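You operate a simulated robot arm through the tools that you are given. There is no shell and no other tool. Be economical: measure what you need, move in short steps, check, and stop when the job is done.

You are at the controls of a simulated robot arm. One attempt, no reset.

Task
Demagnetise the two blanks with filings on HIGH and lay them back.
Fine: knob back to LOW and switch off afterwards; leave the clean blank where it is.

Only the result counts: the job must be done as asked and must still hold three seconds after the hand-in. Knocking over, shifting, dropping, spilling or breaking anything else fails it.

Robot
A 7-joint arm with a two-finger gripper, hanging from a carriage that runs on a rail from [0.5, -252.1] to [-0.1, 35.9] (x, y) and turns from -276 to 411 degrees about z. Base frame: it is fixed where the carriage stands at the start and does not move with it; the origin is on the floor, on the carriage's upright axis, x ahead of it, y to its left, z up. Readings come in cm, degrees, newtons and seconds.
With the tool pointing down near the work surface it reaches from about 10 to 50 cm from the robot's upright axis, wherever it stands. Its first joint turns from -166.0 to 166.0 degrees. Places, roughly: field knob [50, 0, 80]; rocker switch [60, 10, 80]. Payload 1.37 kg.
The tool frame sits at the grasp point between the pads (the TCP): z along the fingers, y along the line on which they close. The tips reach 1.6 cm beyond it. The gripper opens to 9.2 cm. The gripper's body begins 7.4 cm behind the TCP.
Orientation is told as [roll, pitch, yaw] about the base's x, y, z axes, in that order, counted from this pose: with the fingers straight down and closing along the base's y, the tool's x points along the base's -x, its y along +y and its z along -z.

Tools
- The arm moves only by the tool arm_command. Its argument "series" is a list of rows, each a list of 7 numbers: the turn, a rotation vector about the tool's x, y, z in degrees, then the shift along the tool's x, y, z in cm, then the finger opening in cm, from 0 to 9.2. In form: [[ax, ay, az, x, y, z, fingers], ...]. A call has 1 to 12 rows; each row is the pose to reach, as a shift and turn from the pose commanded when the call began, along the tool's axes at that moment. A row lasts 0.2 s, in which the tool goes at most 5 cm and 8.6 degrees; a call with a longer step from one row to the next is refused whole, and so is a gripper value outside its range. Where a pose cannot be reached the arm comes as near as it can. A force on the tool above 80 N (or 10 N above the force at the start of the call, whichever is more), or a blocked arm, ends the call early, and 0.2 s more pass. The fingers move at their own pace and stop on an object; they squeeze with about 20 N. The grip force told is the motor's: it shows also when the fingers shut on nothing. Time passes only in rows, and 0.2 s behind the last, so rows that repeat a pose let the fingers close. The reply holds the time, the measured pose of the TCP, the force on the tool along the base axes, the opening and the grip force, in the units named above and with some noise, with the torque about the TCP (base axes, N m) and any sound that the robot's microphone picked up, and new pictures: "pictures" is both (left out), scene, wrist or none.
- Cameras (640 x 400 px; columns grow to the right, rows downward): "scene" is now at [26.48, 0.82, 161.5]; the picture's right is [0.23, -0.97, 0.00], its down [-0.91, -0.21, -0.36] and it looks along [0.35, 0.08, -0.93] (base axes); focal length 264 px, centre (320, 200). "wrist" rides on the gripper at [7.1, 1.9, -11.1] in the tool frame; the picture's right is [-0.26, 0.97, 0.00], its down [-0.78, -0.21, -0.59] and it looks along [-0.57, -0.15, 0.81] (tool axes); focal length 280 px, centre (320, 200). There is no depth. A picture from a camera that has moved, and an enlarged one, comes with that camera's place and axes in the base frame and with its lens. The place of the scene camera against the robot may be out by one fixed shift of up to 1.8 cm in any direction.
- raise_lower(by): slides the trunk up (or, below 0, down) by that many cm; the arm and the scene camera ride with it, the base frame stays. It gives what a move gives, with no picture.
- steer(legs): drives the robot by 1 to 6 legs, each [ahead, left, turn to the left] in cm, cm and degrees, along the robot's own axes; the way and the turn of a leg run together, so that a leg with both is an arc; at most 150 cm and 180 degrees a leg. The arm and the cameras ride along, it lands a little off, and it stops where it bumps. It keeps to its track: a leg is cut to what the track allows. It gives what a move gives, and a new picture of the scene camera.
- turn_head(pan, tilt): turns the head with the scene camera to pan (to the left, within 155 degrees either way) and tilt (down, from -29 to 69), counted from straight ahead of the robot. It gives what a move gives, and a new picture of the scene camera.
- enlarge(camera, box): a new picture of the part [left, top, right, bottom] of that camera's present view, enlarged. It takes no simulated time.
- finish_job(): hands the job in; it is judged then, once.

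Go step by step. Nothing tells you exact positions but the pictures and the camera data: compare them with the known pose of the tool, close in by small moves and look again before you grip or let go. The budget is 120 turns and 260 pictures, counting those below and the enlarged ones. Unless the task says otherwise, let go and move clear before handing in, and close with one line.

The tools are called as name(argument=value, ...) on one line, values as JSON. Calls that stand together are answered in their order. arm_command: Moves the arm, as the interface text tells. Its arguments: {"type":"object","properties":{"series":{"type":"array"},"pictures":{"type":"string","enum":["both","scene","wrist","none"]}},"required":["series"]} The other tools are called the same way: raise_lower (by) slides the trunk up or down; steer (legs) drives the base; turn_head (pan, tilt) turns the head that bears the scene camera; enlarge (camera, box) takes an enlarged picture of a part of a camera's view; finish_job () hands the job in.

At the start:

```text
t: 0.0
position: [36.54, -3.39, 109.13]
tool_rot: [0.0, -0.1, 0.0]
contact_force: [-0.5, 0.3, -0.3]
wrist_torque: [-0.03, -0.02, -0.03]
gripper_width: 9.2
grip_force: 0.0
trunk travel left (down, up): [-43.0, 23.0]
robot x, y, heading: [0.16, -0.04, -0.1]
head pan, tilt: [13.1, 68.8]
```

scene: 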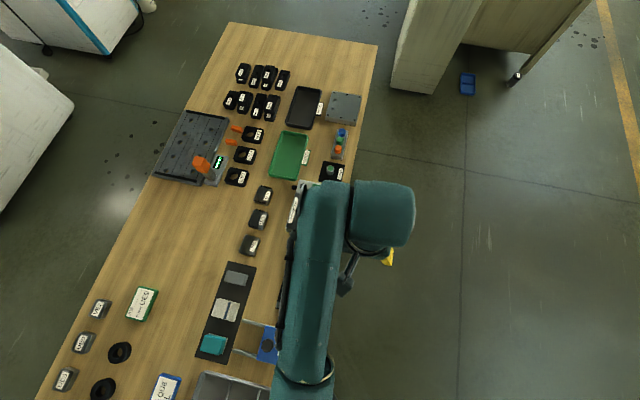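
wrist: 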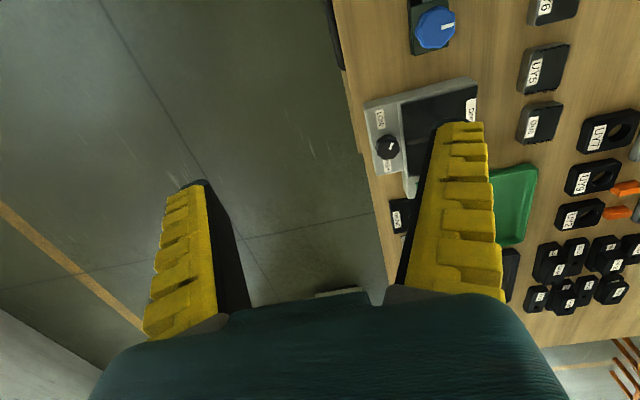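

I see a bench with many blocks, a grey device with a knob near the arm, and a blue knob nearby. I'll enlarge both views to identify the demagnetiser and the blanks.

enlarge(camera="scene", box=[140, 50, 380, 200])

enlarge(camera="scene", box=[40, 180, 340, 400])

enlarge(camera="wrist", box=[340, 0, 640, 200])

```text
2.67 times, centred on (260, 125) of scene
camera zoom: at [26.48, 0.82, 161.5], right [0.23, -0.97, 0.0], down [-0.91, -0.21, -0.36], along [0.35, 0.08, -0.93], focal length 705 px, centre (480, 400)
```

zoom: 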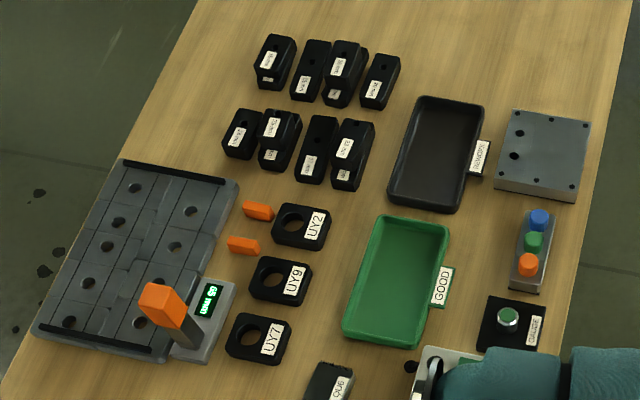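

```text
1.82 times, centred on (190, 290) of scene
camera zoom: at [26.48, 0.82, 161.5], right [0.23, -0.97, 0.0], down [-0.91, -0.21, -0.36], along [0.35, 0.08, -0.93], focal length 481 px, centre (556, 36)
```

zoom: 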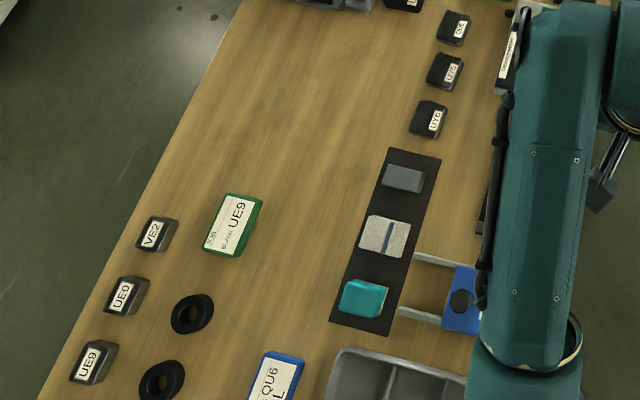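

```text
2.00 times, centred on (490, 100) of wrist
camera zoom: at [29.42, -1.41, 120.35], right [0.26, 0.97, 0.0], down [0.78, -0.21, 0.59], along [0.57, -0.15, -0.81], focal length 561 px, centre (-20, 400)
```

zoom: 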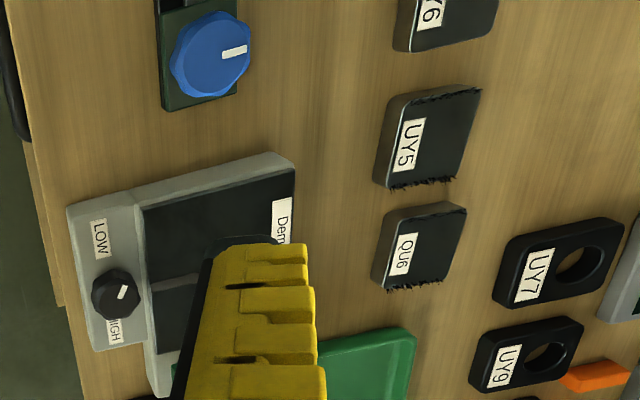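

The demagnetiser (grey box with LOW/HIGH knob) is around (51, 6), with blanks UY6, UY5 and QU6 beyond it. I swing the arm to the right, off the bench, to see it clearly.

arm_command(series=[[0, 0, 0, 1, -5, 0, 9.2], [0, 0, 0, 2, -10, 0, 9.2], [0, 0, 0, 4, -15, 0, 9.2], [0, 0, 0, 6, -20, 0, 9.2], [0, 0, 0, 8, -24, 0, 9.2]], pictures="both")

```text
refused: row 1 steps farther than a row can; nothing moved
```

arm_command(series=[[0, 0, 0, 1, -4, 0, 9.2], [0, 0, 0, 2, -8, 0, 9.2], [0, 0, 0, 4, -12, 0, 9.2], [0, 0, 0, 6, -16, 0, 9.2], [0, 0, 0, 8, -20, 0, 9.2], [0, 0, 0, 10, -24, 0, 9.2]], pictures="both")

```text
t: 1.4
position: [26.36, -27.48, 109.26]
tool_rot: [0.0, 0.0, -0.1]
contact_force: [0.0, -0.6, 0.8]
wrist_torque: [-0.04, 0.0, 0.02]
gripper_width: 9.21
grip_force: 0.1
trunk travel left (down, up): [-43.0, 23.0]
robot x, y, heading: [0.22, 0.3, 0.2]
head pan, tilt: [13.1, 68.8]
camera scene: at [26.48, 0.83, 161.51], right [0.23, -0.97, 0.0], down [-0.91, -0.21, -0.36], along [0.35, 0.08, -0.93], focal length 264 px, centre (320, 200)
camera wrist: at [19.29, -25.55, 120.5], right [0.26, 0.97, 0.0], down [0.78, -0.21, 0.59], along [0.57, -0.15, -0.81], focal length 280 px, centre (320, 200)
```

scene: 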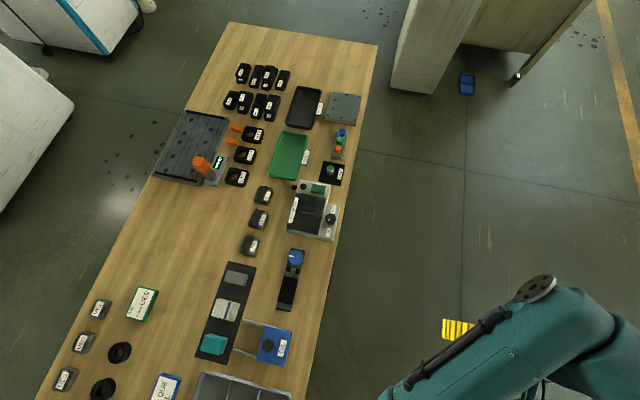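
wrist: 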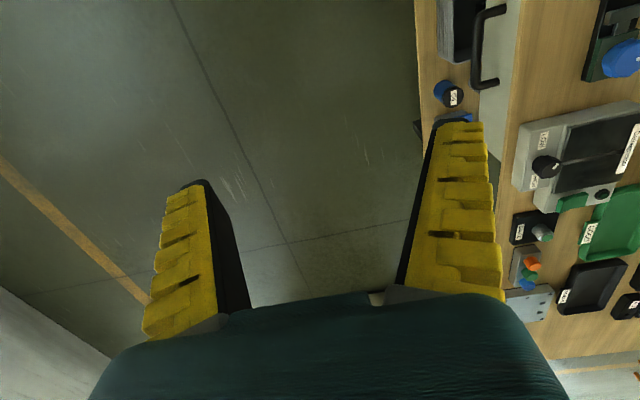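

enlarge(camera="scene", box=[230, 140, 370, 240])

enlarge(camera="scene", box=[225, 170, 305, 270])

enlarge(camera="wrist", box=[490, 70, 640, 230])

```text
4.00 times, centred on (300, 190) of scene
camera zoom: at [26.48, 0.83, 161.51], right [0.23, -0.97, 0.0], down [-0.91, -0.21, -0.36], along [0.35, 0.08, -0.93], focal length 1058 px, centre (400, 240)
```

zoom: 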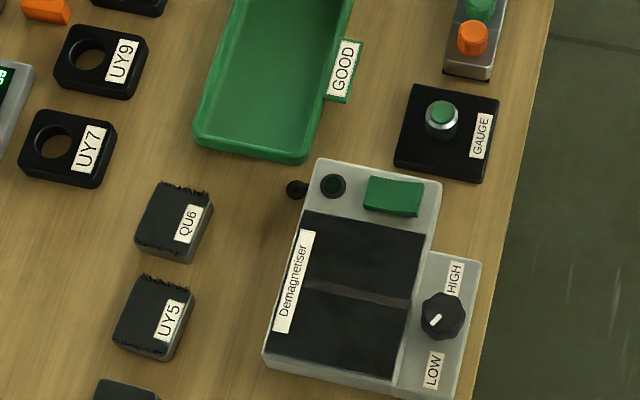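

```text
4.00 times, centred on (265, 220) of scene
camera zoom: at [26.48, 0.83, 161.51], right [0.23, -0.97, 0.0], down [-0.91, -0.21, -0.36], along [0.35, 0.08, -0.93], focal length 1058 px, centre (540, 120)
```

zoom: 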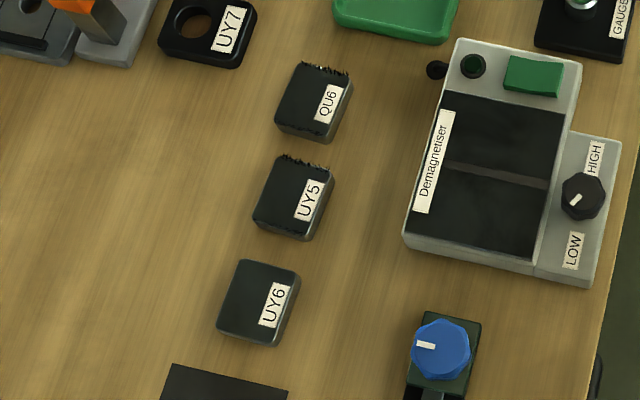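

```text
2.50 times, centred on (565, 150) of wrist
camera zoom: at [19.29, -25.55, 120.5], right [0.26, 0.97, 0.0], down [0.78, -0.21, 0.59], along [0.57, -0.15, -0.81], focal length 701 px, centre (-292, 325)
```

zoom: 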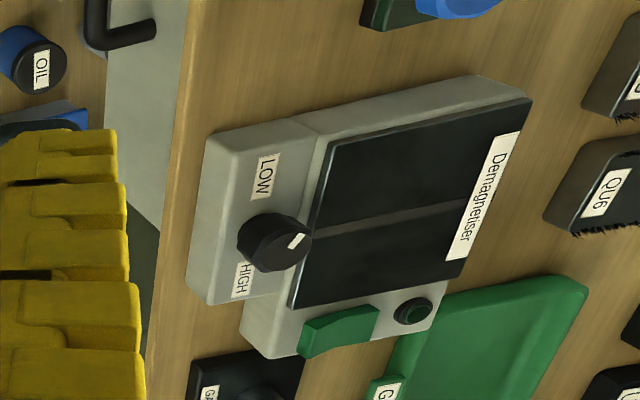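

The demagnetiser is aligned with the base axes: knob near (50, 4, 81), green rocker near (60, 10), and dark coil plate around (51, 11). QU6 (54, 27) and UY5 (46, 27) carry the filings, and UY6 is clean. I drive left to come nearer.

steer(legs=[[0, 15, 0]])

```text
t: 2.8
position: [26.3, -12.45, 109.47]
tool_rot: [0.0, 0.0, 0.0]
contact_force: [-1.0, -0.3, -0.5]
wrist_torque: [0.01, 0.01, -0.01]
gripper_width: 9.21
grip_force: 0.0
trunk travel left (down, up): [-43.0, 23.0]
robot x, y, heading: [0.12, 15.08, 0.1]
head pan, tilt: [13.1, 68.8]
camera scene: at [26.45, 15.82, 161.5], right [0.23, -0.97, 0.0], down [-0.91, -0.21, -0.36], along [0.35, 0.08, -0.93], focal length 264 px, centre (320, 200)
```

scene: 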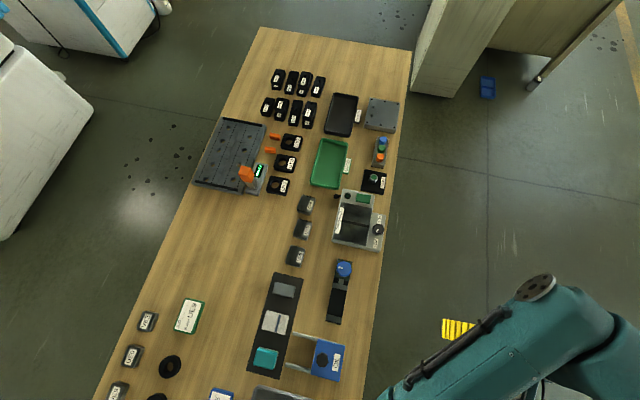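

Now I move the tool over toward the blanks for a close look with the wrist camera.

arm_command(series=[[0, 0, 0, -2.3, 4, 0, 9.2], [0, 0, 0, -4.6, 8, 0, 9.2], [0, 0, 0, -6.9, 12, 0, 9.2], [0, 0, 0, -9.2, 16, 0, 9.2], [0, 0, 0, -11.5, 20, 0, 9.2], [0, 0, 0, -13.8, 24, 0, 9.2], [0, 0, 0, -16.1, 28, 0, 9.2], [0, 0, 0, -18.4, 32, 0, 9.2], [0, 0, 0, -20, 36, 2, 9.2], [0, 0, 0, -20, 39, 5, 9.2]], pictures="both")

```text
t: 5.0
position: [46.26, 26.57, 104.38]
tool_rot: [0.0, -0.1, 0.0]
contact_force: [0.1, 0.1, 0.2]
wrist_torque: [0.02, 0.04, 0.0]
gripper_width: 9.18
grip_force: 0.1
trunk travel left (down, up): [-43.0, 23.0]
robot x, y, heading: [0.3, 14.93, -0.2]
head pan, tilt: [13.1, 68.8]
camera scene: at [26.46, 15.82, 161.51], right [0.23, -0.97, 0.0], down [-0.91, -0.21, -0.36], along [0.35, 0.08, -0.93], focal length 264 px, centre (320, 200)
camera wrist: at [39.25, 28.46, 115.51], right [0.26, 0.97, 0.0], down [0.78, -0.21, 0.59], along [0.57, -0.15, -0.81], focal length 280 px, centre (320, 200)
```

scene: 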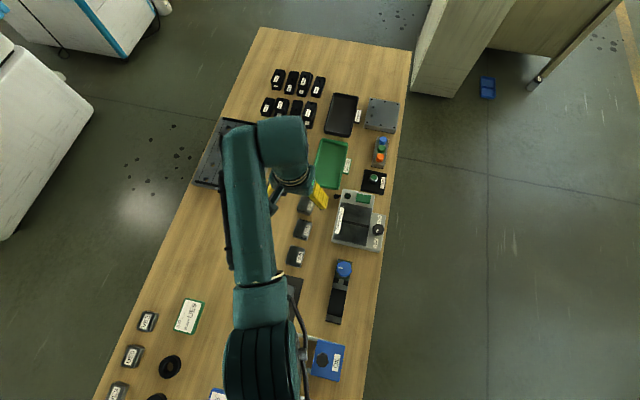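
wrist: 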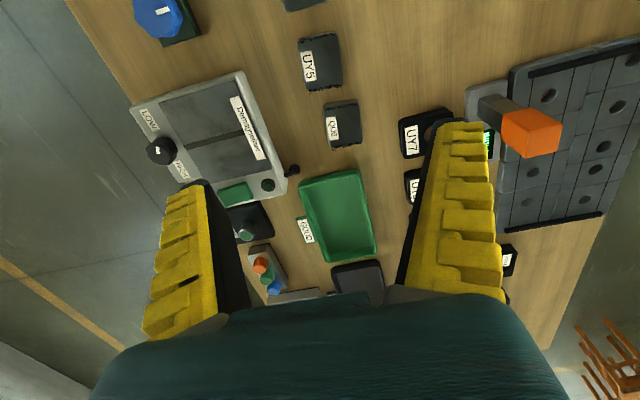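

enlarge(camera="wrist", box=[260, 10, 400, 170])

enlarge(camera="wrist", box=[120, 60, 310, 220])

```text
2.50 times, centred on (330, 90) of wrist
camera zoom: at [39.25, 28.46, 115.51], right [0.26, 0.97, 0.0], down [0.78, -0.21, 0.59], along [0.57, -0.15, -0.81], focal length 701 px, centre (295, 475)
```

zoom: 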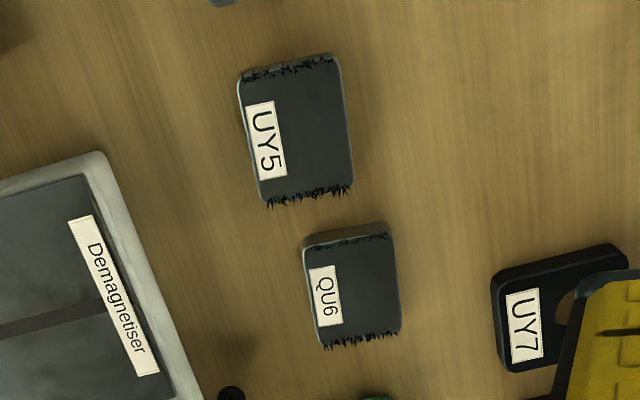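

```text
2.50 times, centred on (215, 140) of wrist
camera zoom: at [39.25, 28.46, 115.51], right [0.26, 0.97, 0.0], down [0.78, -0.21, 0.59], along [0.57, -0.15, -0.81], focal length 701 px, centre (582, 350)
```

zoom: 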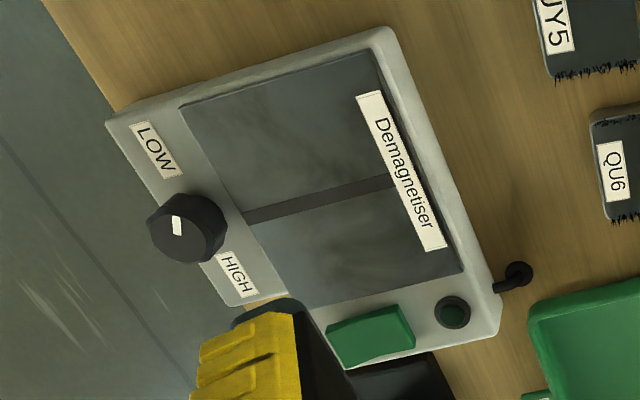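

enlarge(camera="wrist", box=[140, 100, 204, 190])

enlarge(camera="scene", box=[330, 180, 394, 256])

```text
4.44 times, centred on (172, 145) of wrist
camera zoom: at [39.25, 28.46, 115.51], right [0.26, 0.97, 0.0], down [0.78, -0.21, 0.59], along [0.57, -0.15, -0.81], focal length 1246 px, centre (978, 444)
```

zoom: 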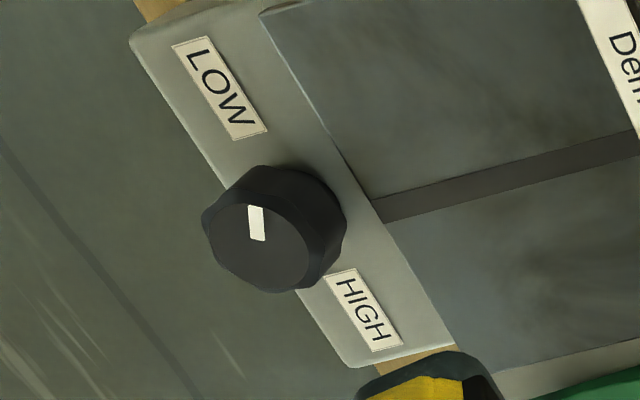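

```text
5.26 times, centred on (362, 218) of scene
camera zoom: at [26.46, 15.82, 161.51], right [0.23, -0.97, 0.0], down [-0.91, -0.21, -0.36], along [0.35, 0.08, -0.93], focal length 1392 px, centre (99, 105)
```

zoom: 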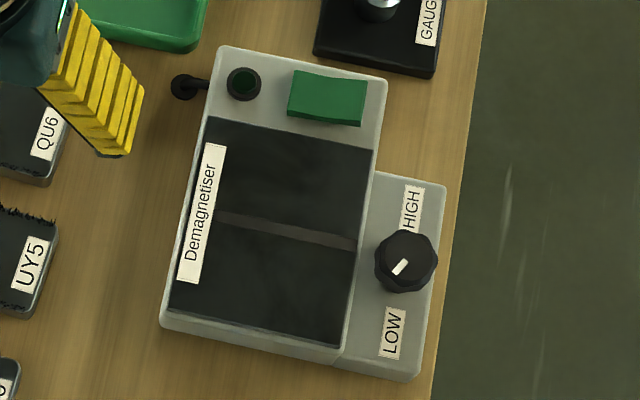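

Filings sit on the ±x faces, so I can grip blanks on their ±y faces. The knob pointer is ~30° off LOW (−x) toward +y. Next I hover over the knob and look closely.

arm_command(series=[[0, 0, 0, -0.5, -4, 1, 9.2], [0, 0, 0, -1, -8, 2, 9.2], [0, 0, 0, -1.5, -12, 3, 9.2], [0, 0, 0, -2, -16, 4, 9.2], [0, 0, 0, -3, -20, 6, 6], [0, 0, 0, -3.8, -22.8, 9, 6], [0, 0, 0, -3.8, -22.8, 12, 6]], pictures="wrist")

```text
t: 6.6
position: [50.17, 3.64, 92.47]
tool_rot: [0.0, -0.1, 0.1]
contact_force: [0.2, -0.2, 0.5]
wrist_torque: [-0.03, 0.02, -0.01]
gripper_width: 6.26
grip_force: 1.7
trunk travel left (down, up): [-43.0, 23.0]
robot x, y, heading: [0.0, 14.68, 0.0]
head pan, tilt: [13.1, 68.8]
camera wrist: at [43.12, 5.56, 103.62], right [0.26, 0.97, 0.0], down [0.78, -0.21, 0.59], along [0.57, -0.15, -0.81], focal length 280 px, centre (320, 200)
```

wrist: 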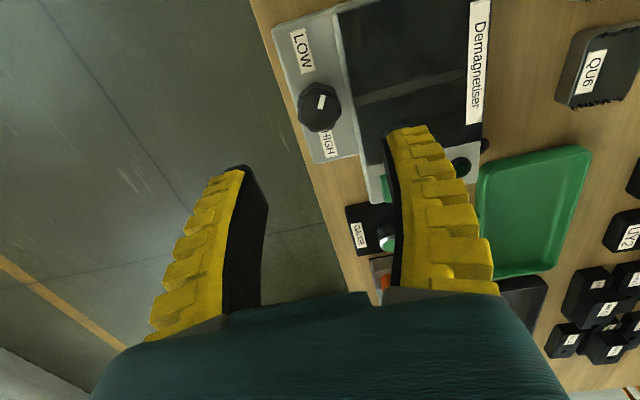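

enlarge(camera="wrist", box=[260, 0, 420, 200])

enlarge(camera="wrist", box=[280, 70, 360, 150])

```text
2.00 times, centred on (340, 100) of wrist
camera zoom: at [43.12, 5.56, 103.62], right [0.26, 0.97, 0.0], down [0.78, -0.21, 0.59], along [0.57, -0.15, -0.81], focal length 561 px, centre (280, 400)
```

zoom: 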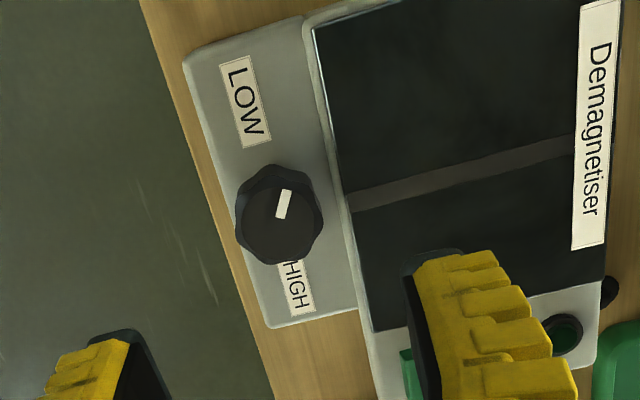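

```text
5.00 times, centred on (320, 110) of wrist
camera zoom: at [43.12, 5.56, 103.62], right [0.26, 0.97, 0.0], down [0.78, -0.21, 0.59], along [0.57, -0.15, -0.81], focal length 1402 px, centre (320, 650)
```

zoom: 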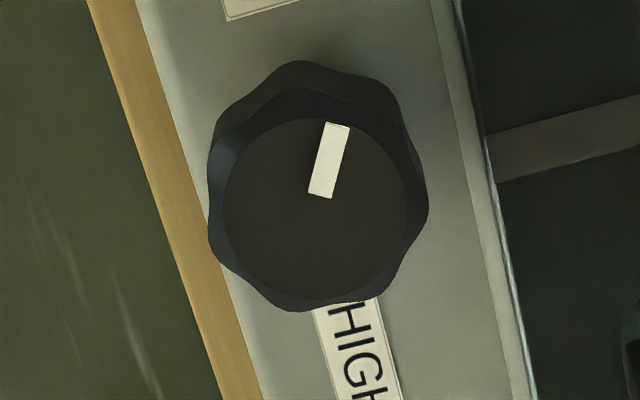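

The knob axis is near (49.85, 3.55) with top at z≈81.7; coil top z≈80.2. I rotate the gripper counter-clockwise 60° in advance so the clockwise turn has range, then look again.

arm_command(series=[[0, 0, -8.5, 0.1, 0, 0, 6], [0, 0, -17, 0.2, 0, 0, 6], [0, 0, -25.5, 0.3, -0.1, 0, 6], [0, 0, -34, 0.3, -0.1, 0, 6], [0, 0, -42.5, 0.3, -0.1, 1, 6], [0, 0, -51, 0.3, -0.1, 2, 6], [0, 0, -59, 0.3, -0.1, 4, 6], [0, 0, -60, 0.3, -0.1, 5, 6]], pictures="wrist")

```text
t: 8.4
position: [49.81, 3.68, 87.46]
tool_rot: [0.1, 0.0, 60.2]
contact_force: [0.1, 0.1, 0.4]
wrist_torque: [0.0, -0.01, -0.01]
gripper_width: 6.26
grip_force: 1.4
trunk travel left (down, up): [-43.0, 23.0]
robot x, y, heading: [-0.17, 14.98, -0.0]
head pan, tilt: [13.1, 68.8]
camera wrist: at [44.78, -1.5, 98.56], right [-0.71, 0.71, 0.0], down [0.57, 0.57, 0.59], along [0.42, 0.42, -0.81], focal length 280 px, centre (320, 200)
```

wrist: 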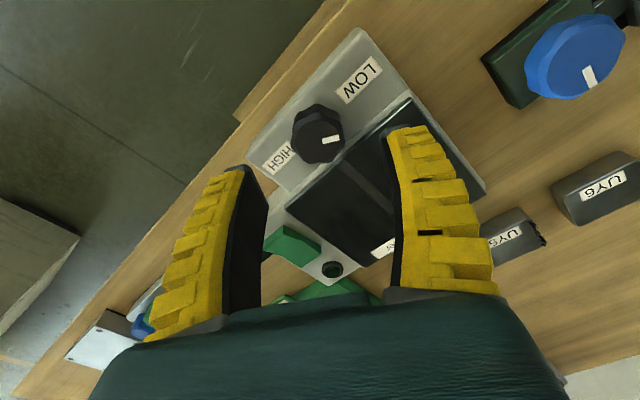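

enlarge(camera="wrist", box=[270, 90, 370, 190])

```text
4.00 times, centred on (320, 140) of wrist
camera zoom: at [44.78, -1.5, 98.56], right [-0.71, 0.71, 0.0], down [0.57, 0.57, 0.59], along [0.42, 0.42, -0.81], focal length 1122 px, centre (320, 440)
```

zoom: 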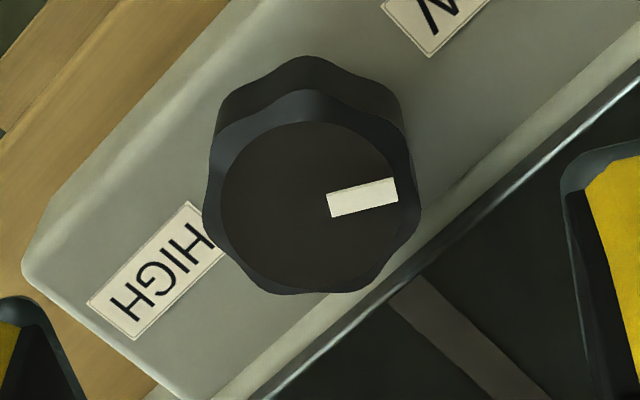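

The knob centre refines to (50.25, 3.75). I centre, descend with fingers at 5 cm and close on it.

arm_command(series=[[0, 0, 0, -0.28, -0.35, 0, 5], [0, 0, 0, -0.28, -0.35, 2, 5], [0, 0, 0, -0.28, -0.35, 4, 5], [0, 0, 0, -0.28, -0.35, 5.3, 5], [0, 0, 0, -0.28, -0.35, 5.3, 5]], pictures="wrist")

```text
t: 9.6
position: [49.4, 3.84, 82.88]
tool_rot: [0.0, 0.1, 60.0]
contact_force: [-0.2, -0.1, 0.2]
wrist_torque: [-0.04, -0.03, -0.03]
gripper_width: 5.3
grip_force: 2.3
out of reach, approached as far as the arm can: row 3, 4, 5
trunk travel left (down, up): [-43.0, 23.0]
robot x, y, heading: [-0.2, 15.07, 0.3]
head pan, tilt: [13.1, 68.8]
camera wrist: at [44.14, -1.31, 94.06], right [-0.71, 0.71, 0.0], down [0.57, 0.57, 0.59], along [0.42, 0.42, -0.81], focal length 280 px, centre (320, 200)
```

wrist: 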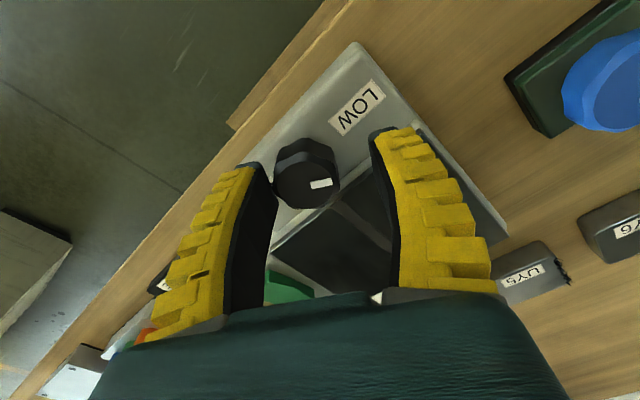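

Out of reach at this height, so I raise the tool and then lower the trunk to gain reach.

arm_command(series=[[0, 0, 0, 0, 0, -4, 5], [0, 0, 0, 0.5, 0, -8, 5], [0, 0, 0, 1, 0, -12, 5], [0, 0, 0, 1.5, 0, -16, 5]], pictures="none")

raise_lower(by=-10)

turn_head(pan=13, tilt=60)

```text
t: 10.6
position: [48.27, 2.54, 98.87]
tool_rot: [0.2, 0.0, 60.1]
contact_force: [0.2, 0.2, 1.0]
wrist_torque: [-0.03, -0.01, 0.01]
gripper_width: 5.3
grip_force: 1.7
trunk travel left (down, up): [-43.0, 23.0]
robot x, y, heading: [0.3, 15.3, 0.1]
head pan, tilt: [13.1, 68.8]
```

```text
t: 11.9
position: [48.3, 2.37, 88.86]
tool_rot: [0.1, 0.0, 60.0]
contact_force: [0.1, 0.6, 1.3]
wrist_torque: [0.02, -0.02, 0.03]
gripper_width: 5.33
grip_force: 1.9
trunk travel left (down, up): [-33.0, 33.0]
robot x, y, heading: [0.03, 15.27, -0.1]
head pan, tilt: [13.1, 68.8]
```

```text
t: 12.6
position: [48.1, 2.48, 88.97]
tool_rot: [0.0, 0.0, 60.0]
contact_force: [-0.1, -0.6, -0.4]
wrist_torque: [0.0, -0.01, 0.0]
gripper_width: 5.3
grip_force: 2.1
trunk travel left (down, up): [-33.0, 33.0]
robot x, y, heading: [-0.22, 14.63, 0.1]
head pan, tilt: [13.0, 60.0]
camera scene: at [27.49, 16.06, 152.44], right [0.23, -0.97, 0.0], down [-0.84, -0.2, -0.5], along [0.49, 0.11, -0.87], focal length 264 px, centre (320, 200)
```

scene: 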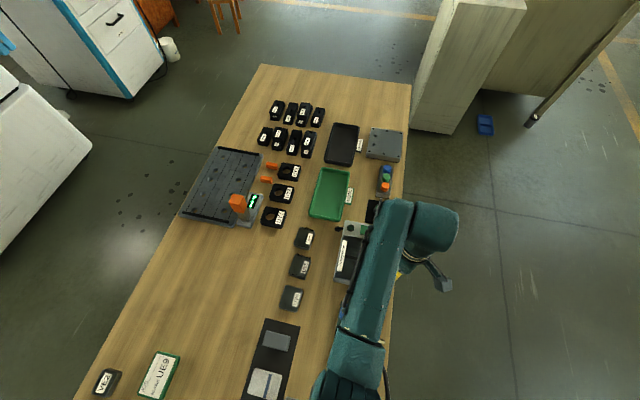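

arm_command(series=[[0, 0, 0, -2.1, -1.1, 1, 5], [0, 0, 0, -2.1, -1.1, 3, 5], [0, 0, 0, -2.1, -1.1, 4.5, 5], [0, 0, 0, -2.1, -1.1, 4.5, 5]], pictures="wrist")

```text
t: 13.6
position: [50.44, 3.73, 84.32]
tool_rot: [-0.1, 0.1, 60.0]
contact_force: [-0.3, -0.1, -0.6]
wrist_torque: [0.01, 0.04, -0.02]
gripper_width: 5.3
grip_force: 2.5
trunk travel left (down, up): [-33.0, 33.0]
robot x, y, heading: [0.15, 14.9, 0.0]
head pan, tilt: [13.0, 60.0]
camera wrist: at [45.27, -1.39, 95.52], right [-0.71, 0.71, 0.0], down [0.57, 0.57, 0.59], along [0.42, 0.42, -0.81], focal length 280 px, centre (320, 200)
```

wrist: 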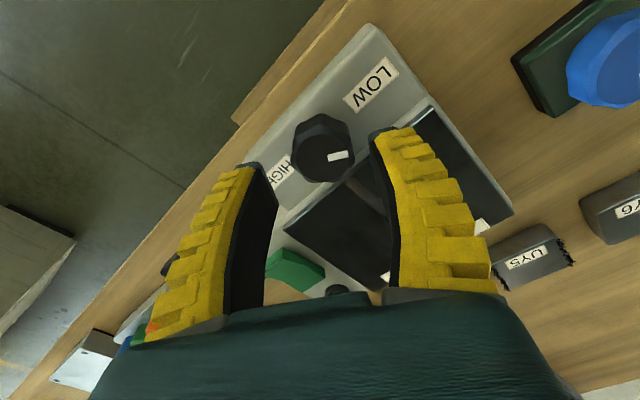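

Now it reaches, and the knob is centred between the fingers. I go down 2.2 cm and close.

arm_command(series=[[0, 0, 0, 0, 0, 1, 5], [0, 0, 0, 0, 0, 2.2, 5], [0, 0, 0, 0, 0, 2.2, 2], [0, 0, 0, 0, 0, 2.2, 2], [0, 0, 0, 0, 0, 2.2, 2]], pictures="wrist")

```text
t: 14.8
position: [50.16, 3.77, 82.08]
tool_rot: [0.3, 0.0, 60.0]
contact_force: [-11.2, 4.1, 9.8]
wrist_torque: [-0.47, 0.45, -0.02]
gripper_width: 2.73
grip_force: 28.7
trunk travel left (down, up): [-33.0, 33.0]
robot x, y, heading: [-0.49, 14.89, 0.0]
head pan, tilt: [13.0, 60.0]
camera wrist: at [45.07, -1.39, 93.31], right [-0.71, 0.71, 0.0], down [0.57, 0.57, 0.59], along [0.42, 0.42, -0.81], focal length 280 px, centre (320, 200)
```

wrist: 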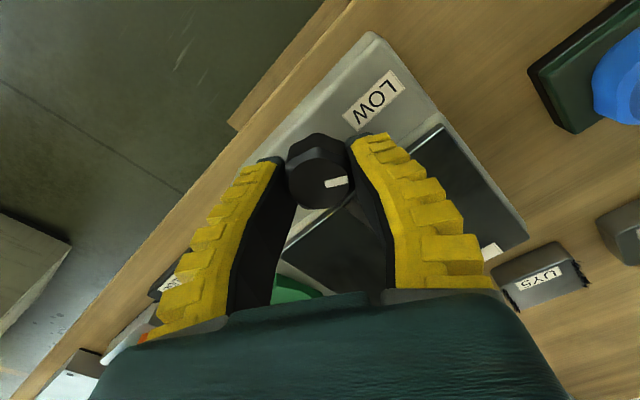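

Gripped, with a small side load; I shift slightly with it and turn the knob clockwise toward HIGH.

arm_command(series=[[0, 0, 0, 0, 0.15, 0, 2], [0, 0, 8, 0, 0.15, 0, 2], [0, 0, 16, 0, 0.15, 0, 2], [0, 0, 24, 0, 0.15, 0, 2], [0, 0, 32, 0, 0.15, 0, 2], [0, 0, 40, 0, 0.15, 0, 2]], pictures="wrist")

```text
t: 16.2
position: [50.3, 3.72, 82.14]
tool_rot: [0.0, 0.0, 19.9]
contact_force: [2.6, -5.1, -2.9]
wrist_torque: [-0.22, 0.5, -0.03]
gripper_width: 2.47
grip_force: 28.1
trunk travel left (down, up): [-33.0, 33.0]
robot x, y, heading: [0.31, 14.95, -0.1]
head pan, tilt: [13.0, 60.0]
camera wrist: at [42.98, 3.08, 93.34], right [-0.08, 1.0, 0.0], down [0.8, 0.07, 0.59], along [0.59, 0.05, -0.81], focal length 280 px, centre (320, 200)
```

wrist: 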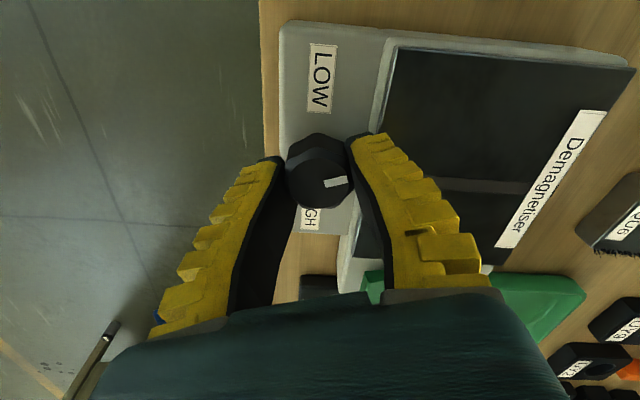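

The knob turns with the gripper. Continuing.

arm_command(series=[[0, 0, 8, 0, 0, 0, 2], [0, 0, 16, 0, 0, 0, 2], [0, 0, 24, 0, 0, 0, 2], [0, 0, 32, 0, 0, 0, 2], [0, 0, 40, 0, 0, 0, 2], [0, 0, 48, 0, 0, 0, 2]], pictures="wrist")

```text
t: 17.6
position: [50.05, 3.52, 82.18]
tool_rot: [-0.1, 0.0, -28.2]
contact_force: [-6.8, -10.0, 5.3]
wrist_torque: [0.1, 0.19, 0.05]
gripper_width: 2.25
grip_force: 27.9
trunk travel left (down, up): [-33.0, 33.0]
robot x, y, heading: [0.24, 14.95, -0.1]
head pan, tilt: [13.0, 60.0]
camera wrist: at [44.81, 8.64, 93.37], right [0.69, 0.73, 0.0], down [0.59, -0.55, 0.59], along [0.43, -0.41, -0.81], focal length 280 px, centre (320, 200)
```

wrist: 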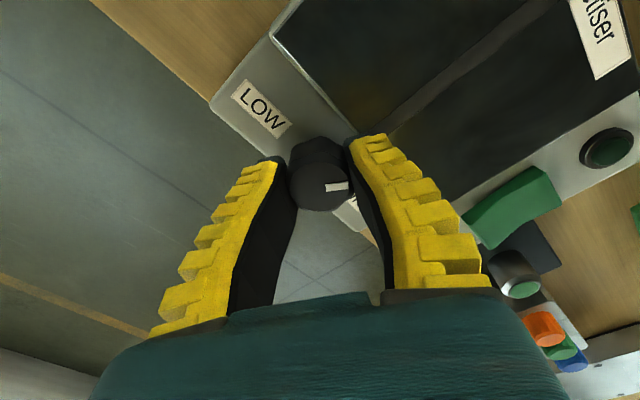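

arm_command(series=[[0, 0, 8, 0, 0.1, 0, 2], [0, 0, 16, 0, 0.1, 0, 2], [0, 0, 24, 0, 0.1, 0, 2], [0, 0, 32, 0, 0.1, 0, 2]], pictures="wrist")

```text
t: 18.6
position: [50.14, 3.56, 82.1]
tool_rot: [-0.1, -0.2, -60.1]
contact_force: [-7.3, -12.1, 5.9]
wrist_torque: [-0.13, 0.02, 0.3]
gripper_width: 2.34
grip_force: 28.0
trunk travel left (down, up): [-33.0, 33.0]
robot x, y, heading: [-0.29, 14.89, 0.1]
head pan, tilt: [13.0, 60.0]
camera wrist: at [48.26, 10.74, 93.31], right [0.97, 0.25, 0.0], down [0.21, -0.78, 0.59], along [0.15, -0.57, -0.81], focal length 280 px, centre (320, 200)
```

wrist: 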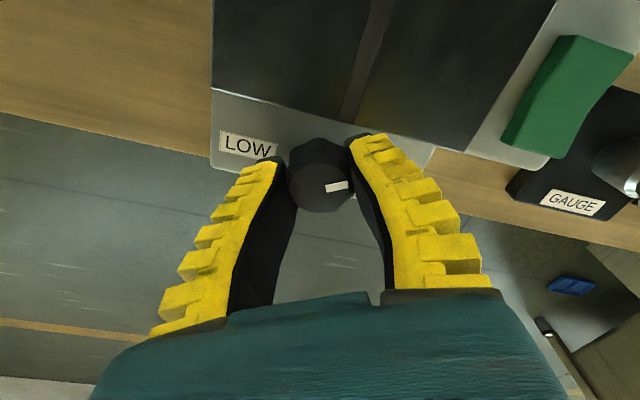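

Torque rose, suggesting the end stop. I release, back up, and look.

arm_command(series=[[0, 0, 0, 0, 0, 0, 5], [0, 0, 0, 0, 0, 0, 5], [0, 0, 0, 0, 0, -2, 5], [0, 0, 0, 0, 0, -5, 5], [0, 0, 0, 0, 0, -7, 5]], pictures="wrist")

enlarge(camera="wrist", box=[240, 60, 400, 200])

```text
t: 19.8
position: [50.1, 3.87, 89.26]
tool_rot: [0.0, 0.0, -60.0]
contact_force: [0.0, -0.2, 0.8]
wrist_torque: [-0.03, 0.02, 0.06]
gripper_width: 5.31
grip_force: 2.1
trunk travel left (down, up): [-33.0, 33.0]
robot x, y, heading: [-0.52, 14.99, 0.1]
head pan, tilt: [13.0, 60.0]
camera wrist: at [48.45, 10.96, 100.39], right [0.97, 0.26, 0.0], down [0.21, -0.78, 0.59], along [0.15, -0.57, -0.81], focal length 280 px, centre (320, 200)
```

wrist: 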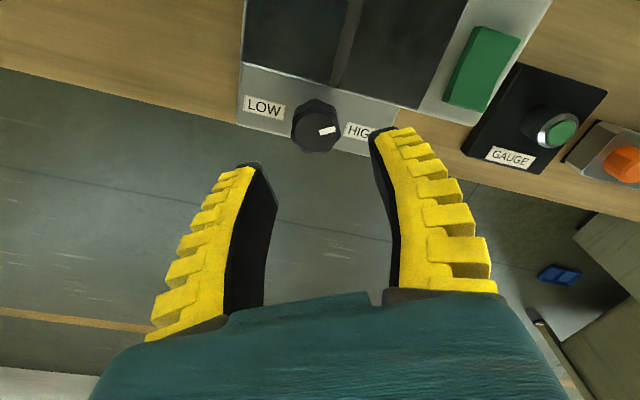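

```text
2.86 times, centred on (320, 130) of wrist
camera zoom: at [48.45, 10.96, 100.39], right [0.97, 0.26, 0.0], down [0.21, -0.78, 0.59], along [0.15, -0.57, -0.81], focal length 801 px, centre (320, 400)
```

zoom: 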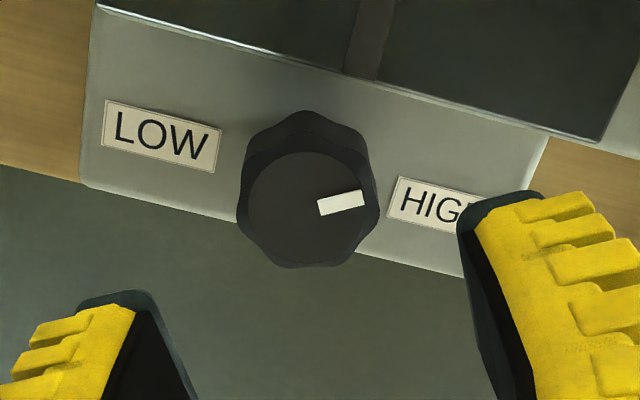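

The pointer is now symmetric at HIGH. Next I study the rocker switch.

enlarge(camera="wrist", box=[420, 0, 550, 130])

enlarge(camera="scene", box=[310, 200, 410, 290])

```text
3.08 times, centred on (485, 65) of wrist
camera zoom: at [48.45, 10.96, 100.39], right [0.97, 0.26, 0.0], down [0.21, -0.78, 0.59], along [0.15, -0.57, -0.81], focal length 863 px, centre (-188, 615)
```

zoom: 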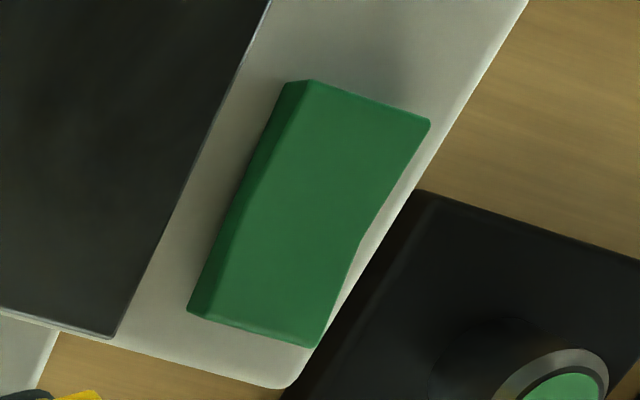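

```text
4.44 times, centred on (360, 245) of scene
camera zoom: at [27.5, 16.06, 152.44], right [0.23, -0.97, 0.0], down [-0.84, -0.2, -0.5], along [0.49, 0.11, -0.87], focal length 1176 px, centre (142, 0)
```

zoom: 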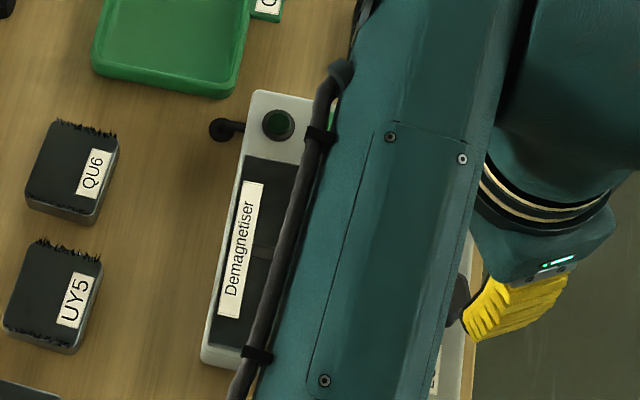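

I move to view the rocker from the −x side with the gripper unturned.

arm_command(series=[[0, 0, -8, 1, 0.4, -1, 5], [0, 0, -16, 2, 0.8, -1, 5], [0, 0, -24, 3, 1.2, -1, 5], [0, 0, -32, 4, 1.6, -1, 5], [0, 0, -40, 5, 2, -1, 5], [0, 0, -48, 5.6, 2.5, -1, 5], [0, 0, -56, 6.3, 3, -1, 5], [0, 0, -60, 6.3, 3, -1, 5]], pictures="wrist")

enlarge(camera="wrist", box=[250, 110, 410, 230])

```text
t: 21.6
position: [49.63, 10.97, 90.08]
tool_rot: [0.0, 0.1, 0.2]
contact_force: [0.5, -0.3, 0.7]
wrist_torque: [0.01, 0.01, 0.0]
gripper_width: 5.3
grip_force: 2.3
trunk travel left (down, up): [-33.0, 33.0]
robot x, y, heading: [0.45, 15.26, 0.0]
head pan, tilt: [13.0, 60.0]
camera wrist: at [42.66, 12.81, 101.35], right [0.26, 0.97, 0.0], down [0.78, -0.21, 0.59], along [0.57, -0.15, -0.81], focal length 280 px, centre (320, 200)
```

wrist: 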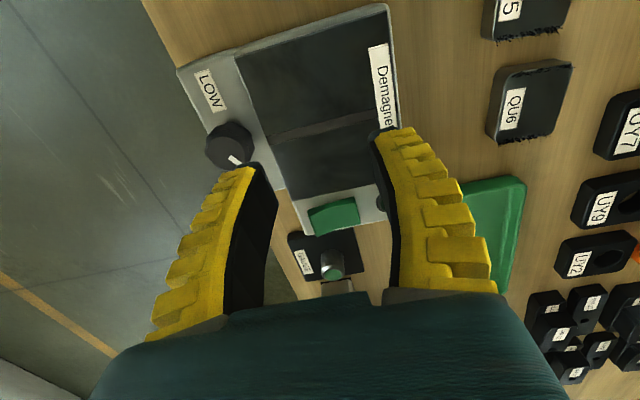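

```text
3.33 times, centred on (330, 170) of wrist
camera zoom: at [42.66, 12.81, 101.35], right [0.26, 0.97, 0.0], down [0.78, -0.21, 0.59], along [0.57, -0.15, -0.81], focal length 935 px, centre (287, 300)
```

zoom: 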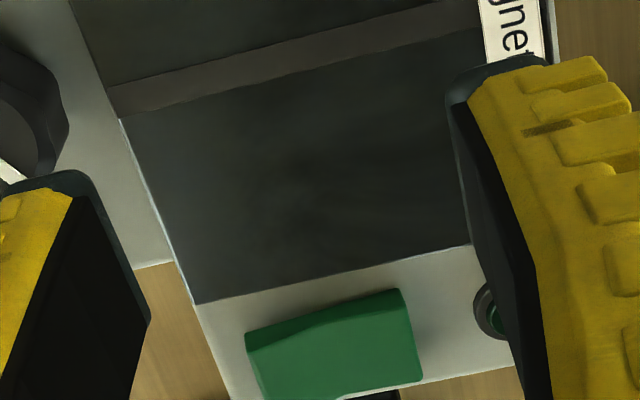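

enlarge(camera="wrist", box=[290, 185, 380, 245])

```text
6.67 times, centred on (335, 215) of wrist
camera zoom: at [42.66, 12.81, 101.35], right [0.26, 0.97, 0.0], down [0.78, -0.21, 0.59], along [0.57, -0.15, -0.81], focal length 1869 px, centre (220, 100)
```

zoom: 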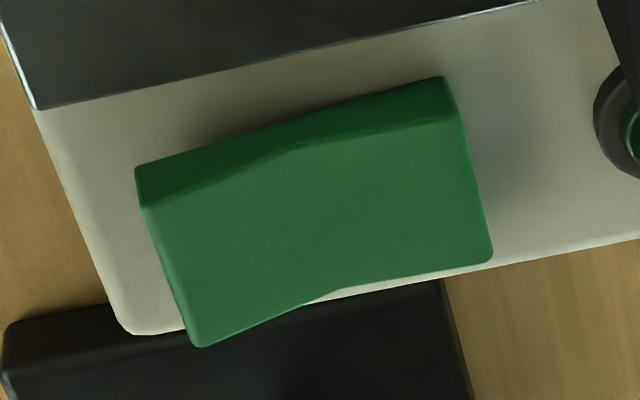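

The rocker's −y end stands raised (OFF); pressing it at about (59.3, 8.4) should switch it on. I close the fingers and approach with a 35° forward tilt.

arm_command(series=[[0, -7, 0, -1, 0, -2, 2], [0, -14, 0, -3, -1, -3, 0], [0, -21, 0, -5, -2, -3, 0], [0, -28, 0, -7, -2.5, -2, 0], [0, -35, 0, -9, -2.5, 0, 0], [0, -35, 0, -9.9, -2.5, 2, 0], [0, -35, 0, -9.9, -2.5, 4, 0], [0, -35, 0, -9.9, -2.5, 4, 0]], pictures="both")

```text
t: 23.4
position: [59.56, 8.36, 86.2]
tool_rot: [0.0, -34.9, 0.0]
contact_force: [0.5, 0.6, 0.1]
wrist_torque: [-0.01, 0.02, 0.01]
gripper_width: 0.0
grip_force: 19.1
trunk travel left (down, up): [-33.0, 33.0]
robot x, y, heading: [-0.03, 14.63, 0.0]
head pan, tilt: [13.0, 60.0]
camera scene: at [27.49, 16.06, 152.44], right [0.23, -0.97, 0.0], down [-0.84, -0.2, -0.5], along [0.49, 0.11, -0.87], focal length 264 px, centre (320, 200)
camera wrist: at [47.55, 10.3, 91.31], right [0.21, 0.97, 0.15], down [0.3, -0.21, 0.93], along [0.93, -0.15, -0.34], focal length 280 px, centre (320, 200)
```

scene: 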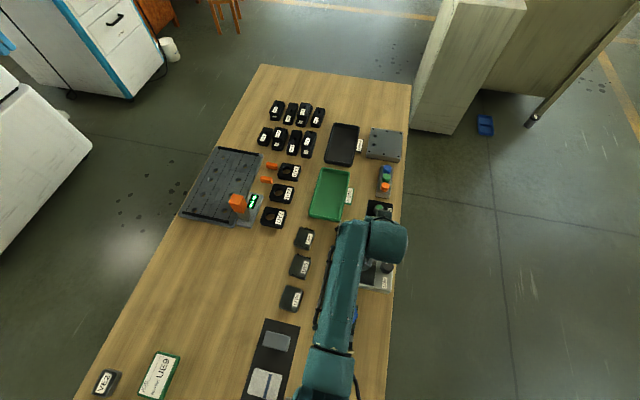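
wrist: 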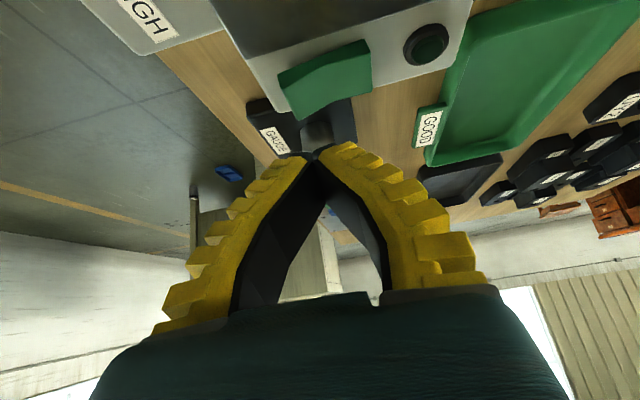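

Confirmed: the −y end is raised. I press down in small steps.

arm_command(series=[[0, 0, 0, 0.86, 0, 0.62, 0], [0, 0, 0, 1.43, 0, 1.44, 0], [0, 0, 0, 1.66, 0, 1.77, 0], [0, 0, 0, 1.84, 0, 2.01, 0]], pictures="wrist")

```text
t: 24.4
position: [59.19, 8.37, 83.48]
tool_rot: [-0.1, -35.0, 0.0]
contact_force: [0.0, 0.7, -0.1]
wrist_torque: [-0.01, -0.01, -0.03]
gripper_width: 0.0
grip_force: 20.0
trunk travel left (down, up): [-33.0, 33.0]
robot x, y, heading: [0.29, 15.06, -0.4]
head pan, tilt: [13.0, 60.0]
camera wrist: at [47.11, 10.28, 88.59], right [0.21, 0.97, 0.15], down [0.3, -0.21, 0.93], along [0.93, -0.15, -0.34], focal length 280 px, centre (320, 200)
```

wrist: 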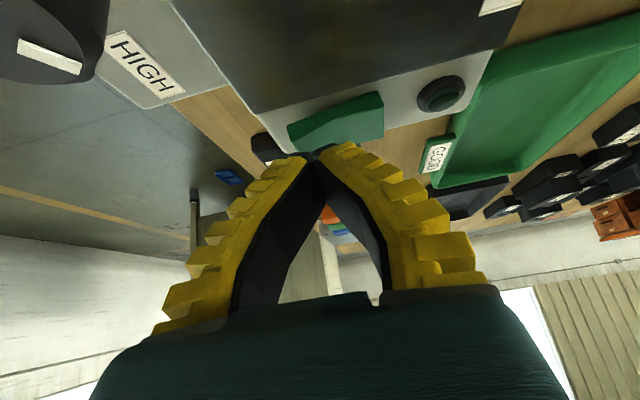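

No contact yet; I continue down in small steps.

arm_command(series=[[0, 0, 0, 0.17, 0, 0.25, 0], [0, 0, 0, 0.34, 0, 0.49, 0], [0, 0, 0, 0.46, 0, 0.66, 0]], pictures="wrist")

```text
t: 25.2
position: [59.23, 8.29, 82.81]
tool_rot: [-0.1, -35.3, 0.1]
contact_force: [-2.5, -1.9, 7.4]
wrist_torque: [0.07, 0.05, 0.05]
gripper_width: 0.01
grip_force: 27.5
trunk travel left (down, up): [-33.0, 33.0]
robot x, y, heading: [-0.07, 14.82, 0.2]
head pan, tilt: [13.0, 60.0]
heard: click
camera wrist: at [47.19, 10.21, 87.89], right [0.21, 0.97, 0.15], down [0.3, -0.21, 0.93], along [0.93, -0.15, -0.33], focal length 280 px, centre (320, 200)
```

wrist: 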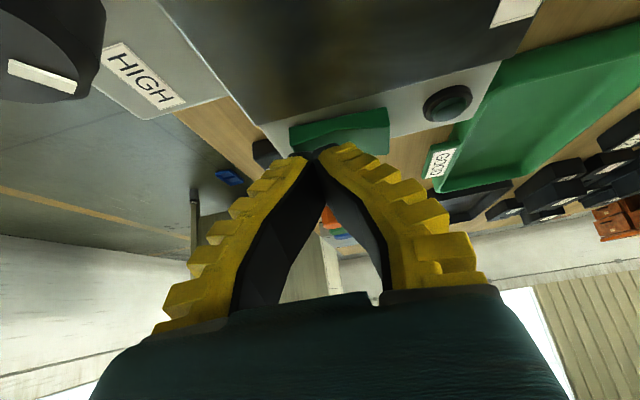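

A click. I lift off and check the rocker and lamp.

arm_command(series=[[0, 0, 0, -0.6, 0, -0.8, 0], [0, 0, 0, -1.7, 0, -2.4, 0], [0, 0, 0, -2.8, 0, -4, 0]], pictures="wrist")

enlarge(camera="wrist", box=[250, 10, 470, 150])

```text
t: 26.0
position: [59.23, 8.43, 87.35]
tool_rot: [0.0, -35.0, 0.1]
contact_force: [-0.3, 0.3, 0.4]
wrist_torque: [-0.04, 0.01, 0.02]
gripper_width: 0.01
grip_force: 27.8
trunk travel left (down, up): [-33.0, 33.0]
robot x, y, heading: [-0.05, 14.65, -0.3]
head pan, tilt: [13.0, 60.0]
camera wrist: at [47.15, 10.27, 92.55], right [0.21, 0.97, 0.15], down [0.3, -0.21, 0.93], along [0.93, -0.15, -0.34], focal length 280 px, centre (320, 200)
```

wrist: 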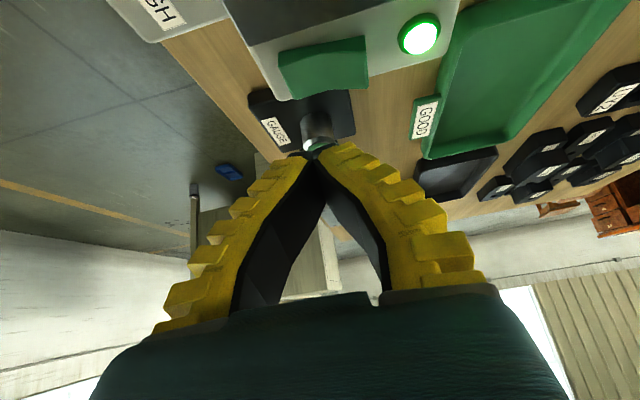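

```text
2.86 times, centred on (360, 80) of wrist
camera zoom: at [47.15, 10.27, 92.55], right [0.21, 0.97, 0.15], down [0.3, -0.21, 0.93], along [0.93, -0.15, -0.34], focal length 801 px, centre (206, 543)
```

zoom: 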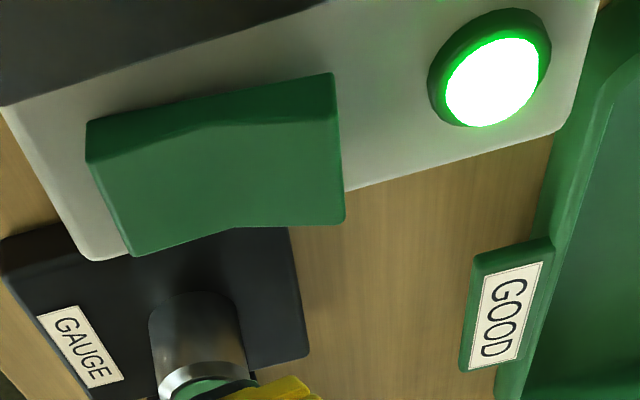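

The lamp is lit. Now I go over UY5 with the gripper upright.

arm_command(series=[[0, 5, 0, 1, 2, -4, 0], [0, 10, 0, 2, 5, -6.5, 2], [0, 15, 0, 3.3, 8, -9, 4], [0, 20, 0, 4.7, 11, -11, 6], [0, 25, 0, 6, 14, -13, 8], [0, 30, 0, 7.3, 16.5, -14.5, 8], [0, 35, 0, 8.4, 18.4, -15.3, 8], [0, 35, 0, 8.4, 18.4, -15.3, 8]], pictures="wrist")

enlarge(camera="wrist", box=[240, 60, 400, 200])

```text
t: 27.8
position: [43.51, 26.89, 95.14]
tool_rot: [0.1, 0.1, 0.0]
contact_force: [-0.5, 0.0, 0.6]
wrist_torque: [-0.04, 0.02, 0.0]
gripper_width: 8.12
grip_force: 1.0
trunk travel left (down, up): [-33.0, 33.0]
robot x, y, heading: [-0.06, 14.77, 0.3]
head pan, tilt: [13.0, 60.0]
camera wrist: at [36.56, 28.69, 106.34], right [0.26, 0.97, 0.0], down [0.78, -0.21, 0.59], along [0.57, -0.15, -0.81], focal length 280 px, centre (320, 200)
```

wrist: 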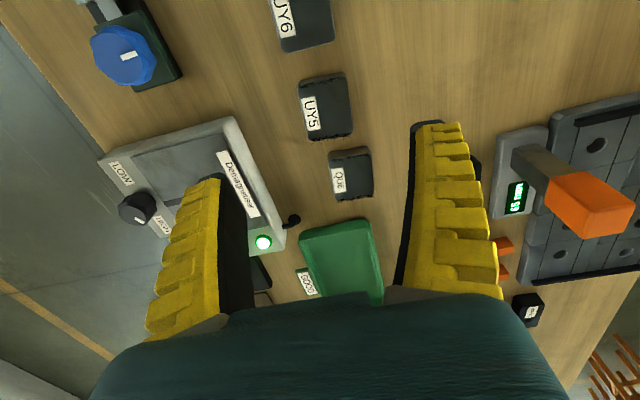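

```text
2.86 times, centred on (320, 130) of wrist
camera zoom: at [36.56, 28.69, 106.34], right [0.26, 0.97, 0.0], down [0.78, -0.21, 0.59], along [0.57, -0.15, -0.81], focal length 801 px, centre (320, 400)
```

zoom: 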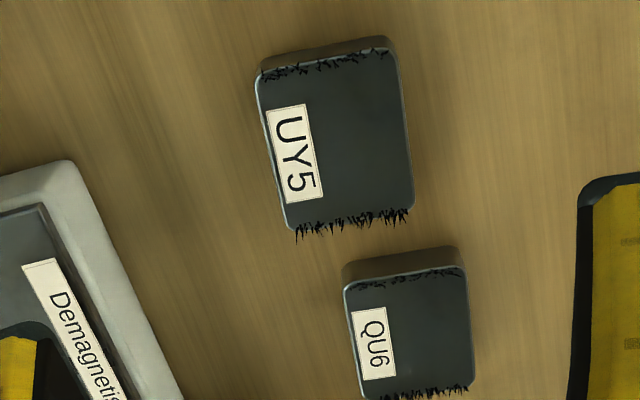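

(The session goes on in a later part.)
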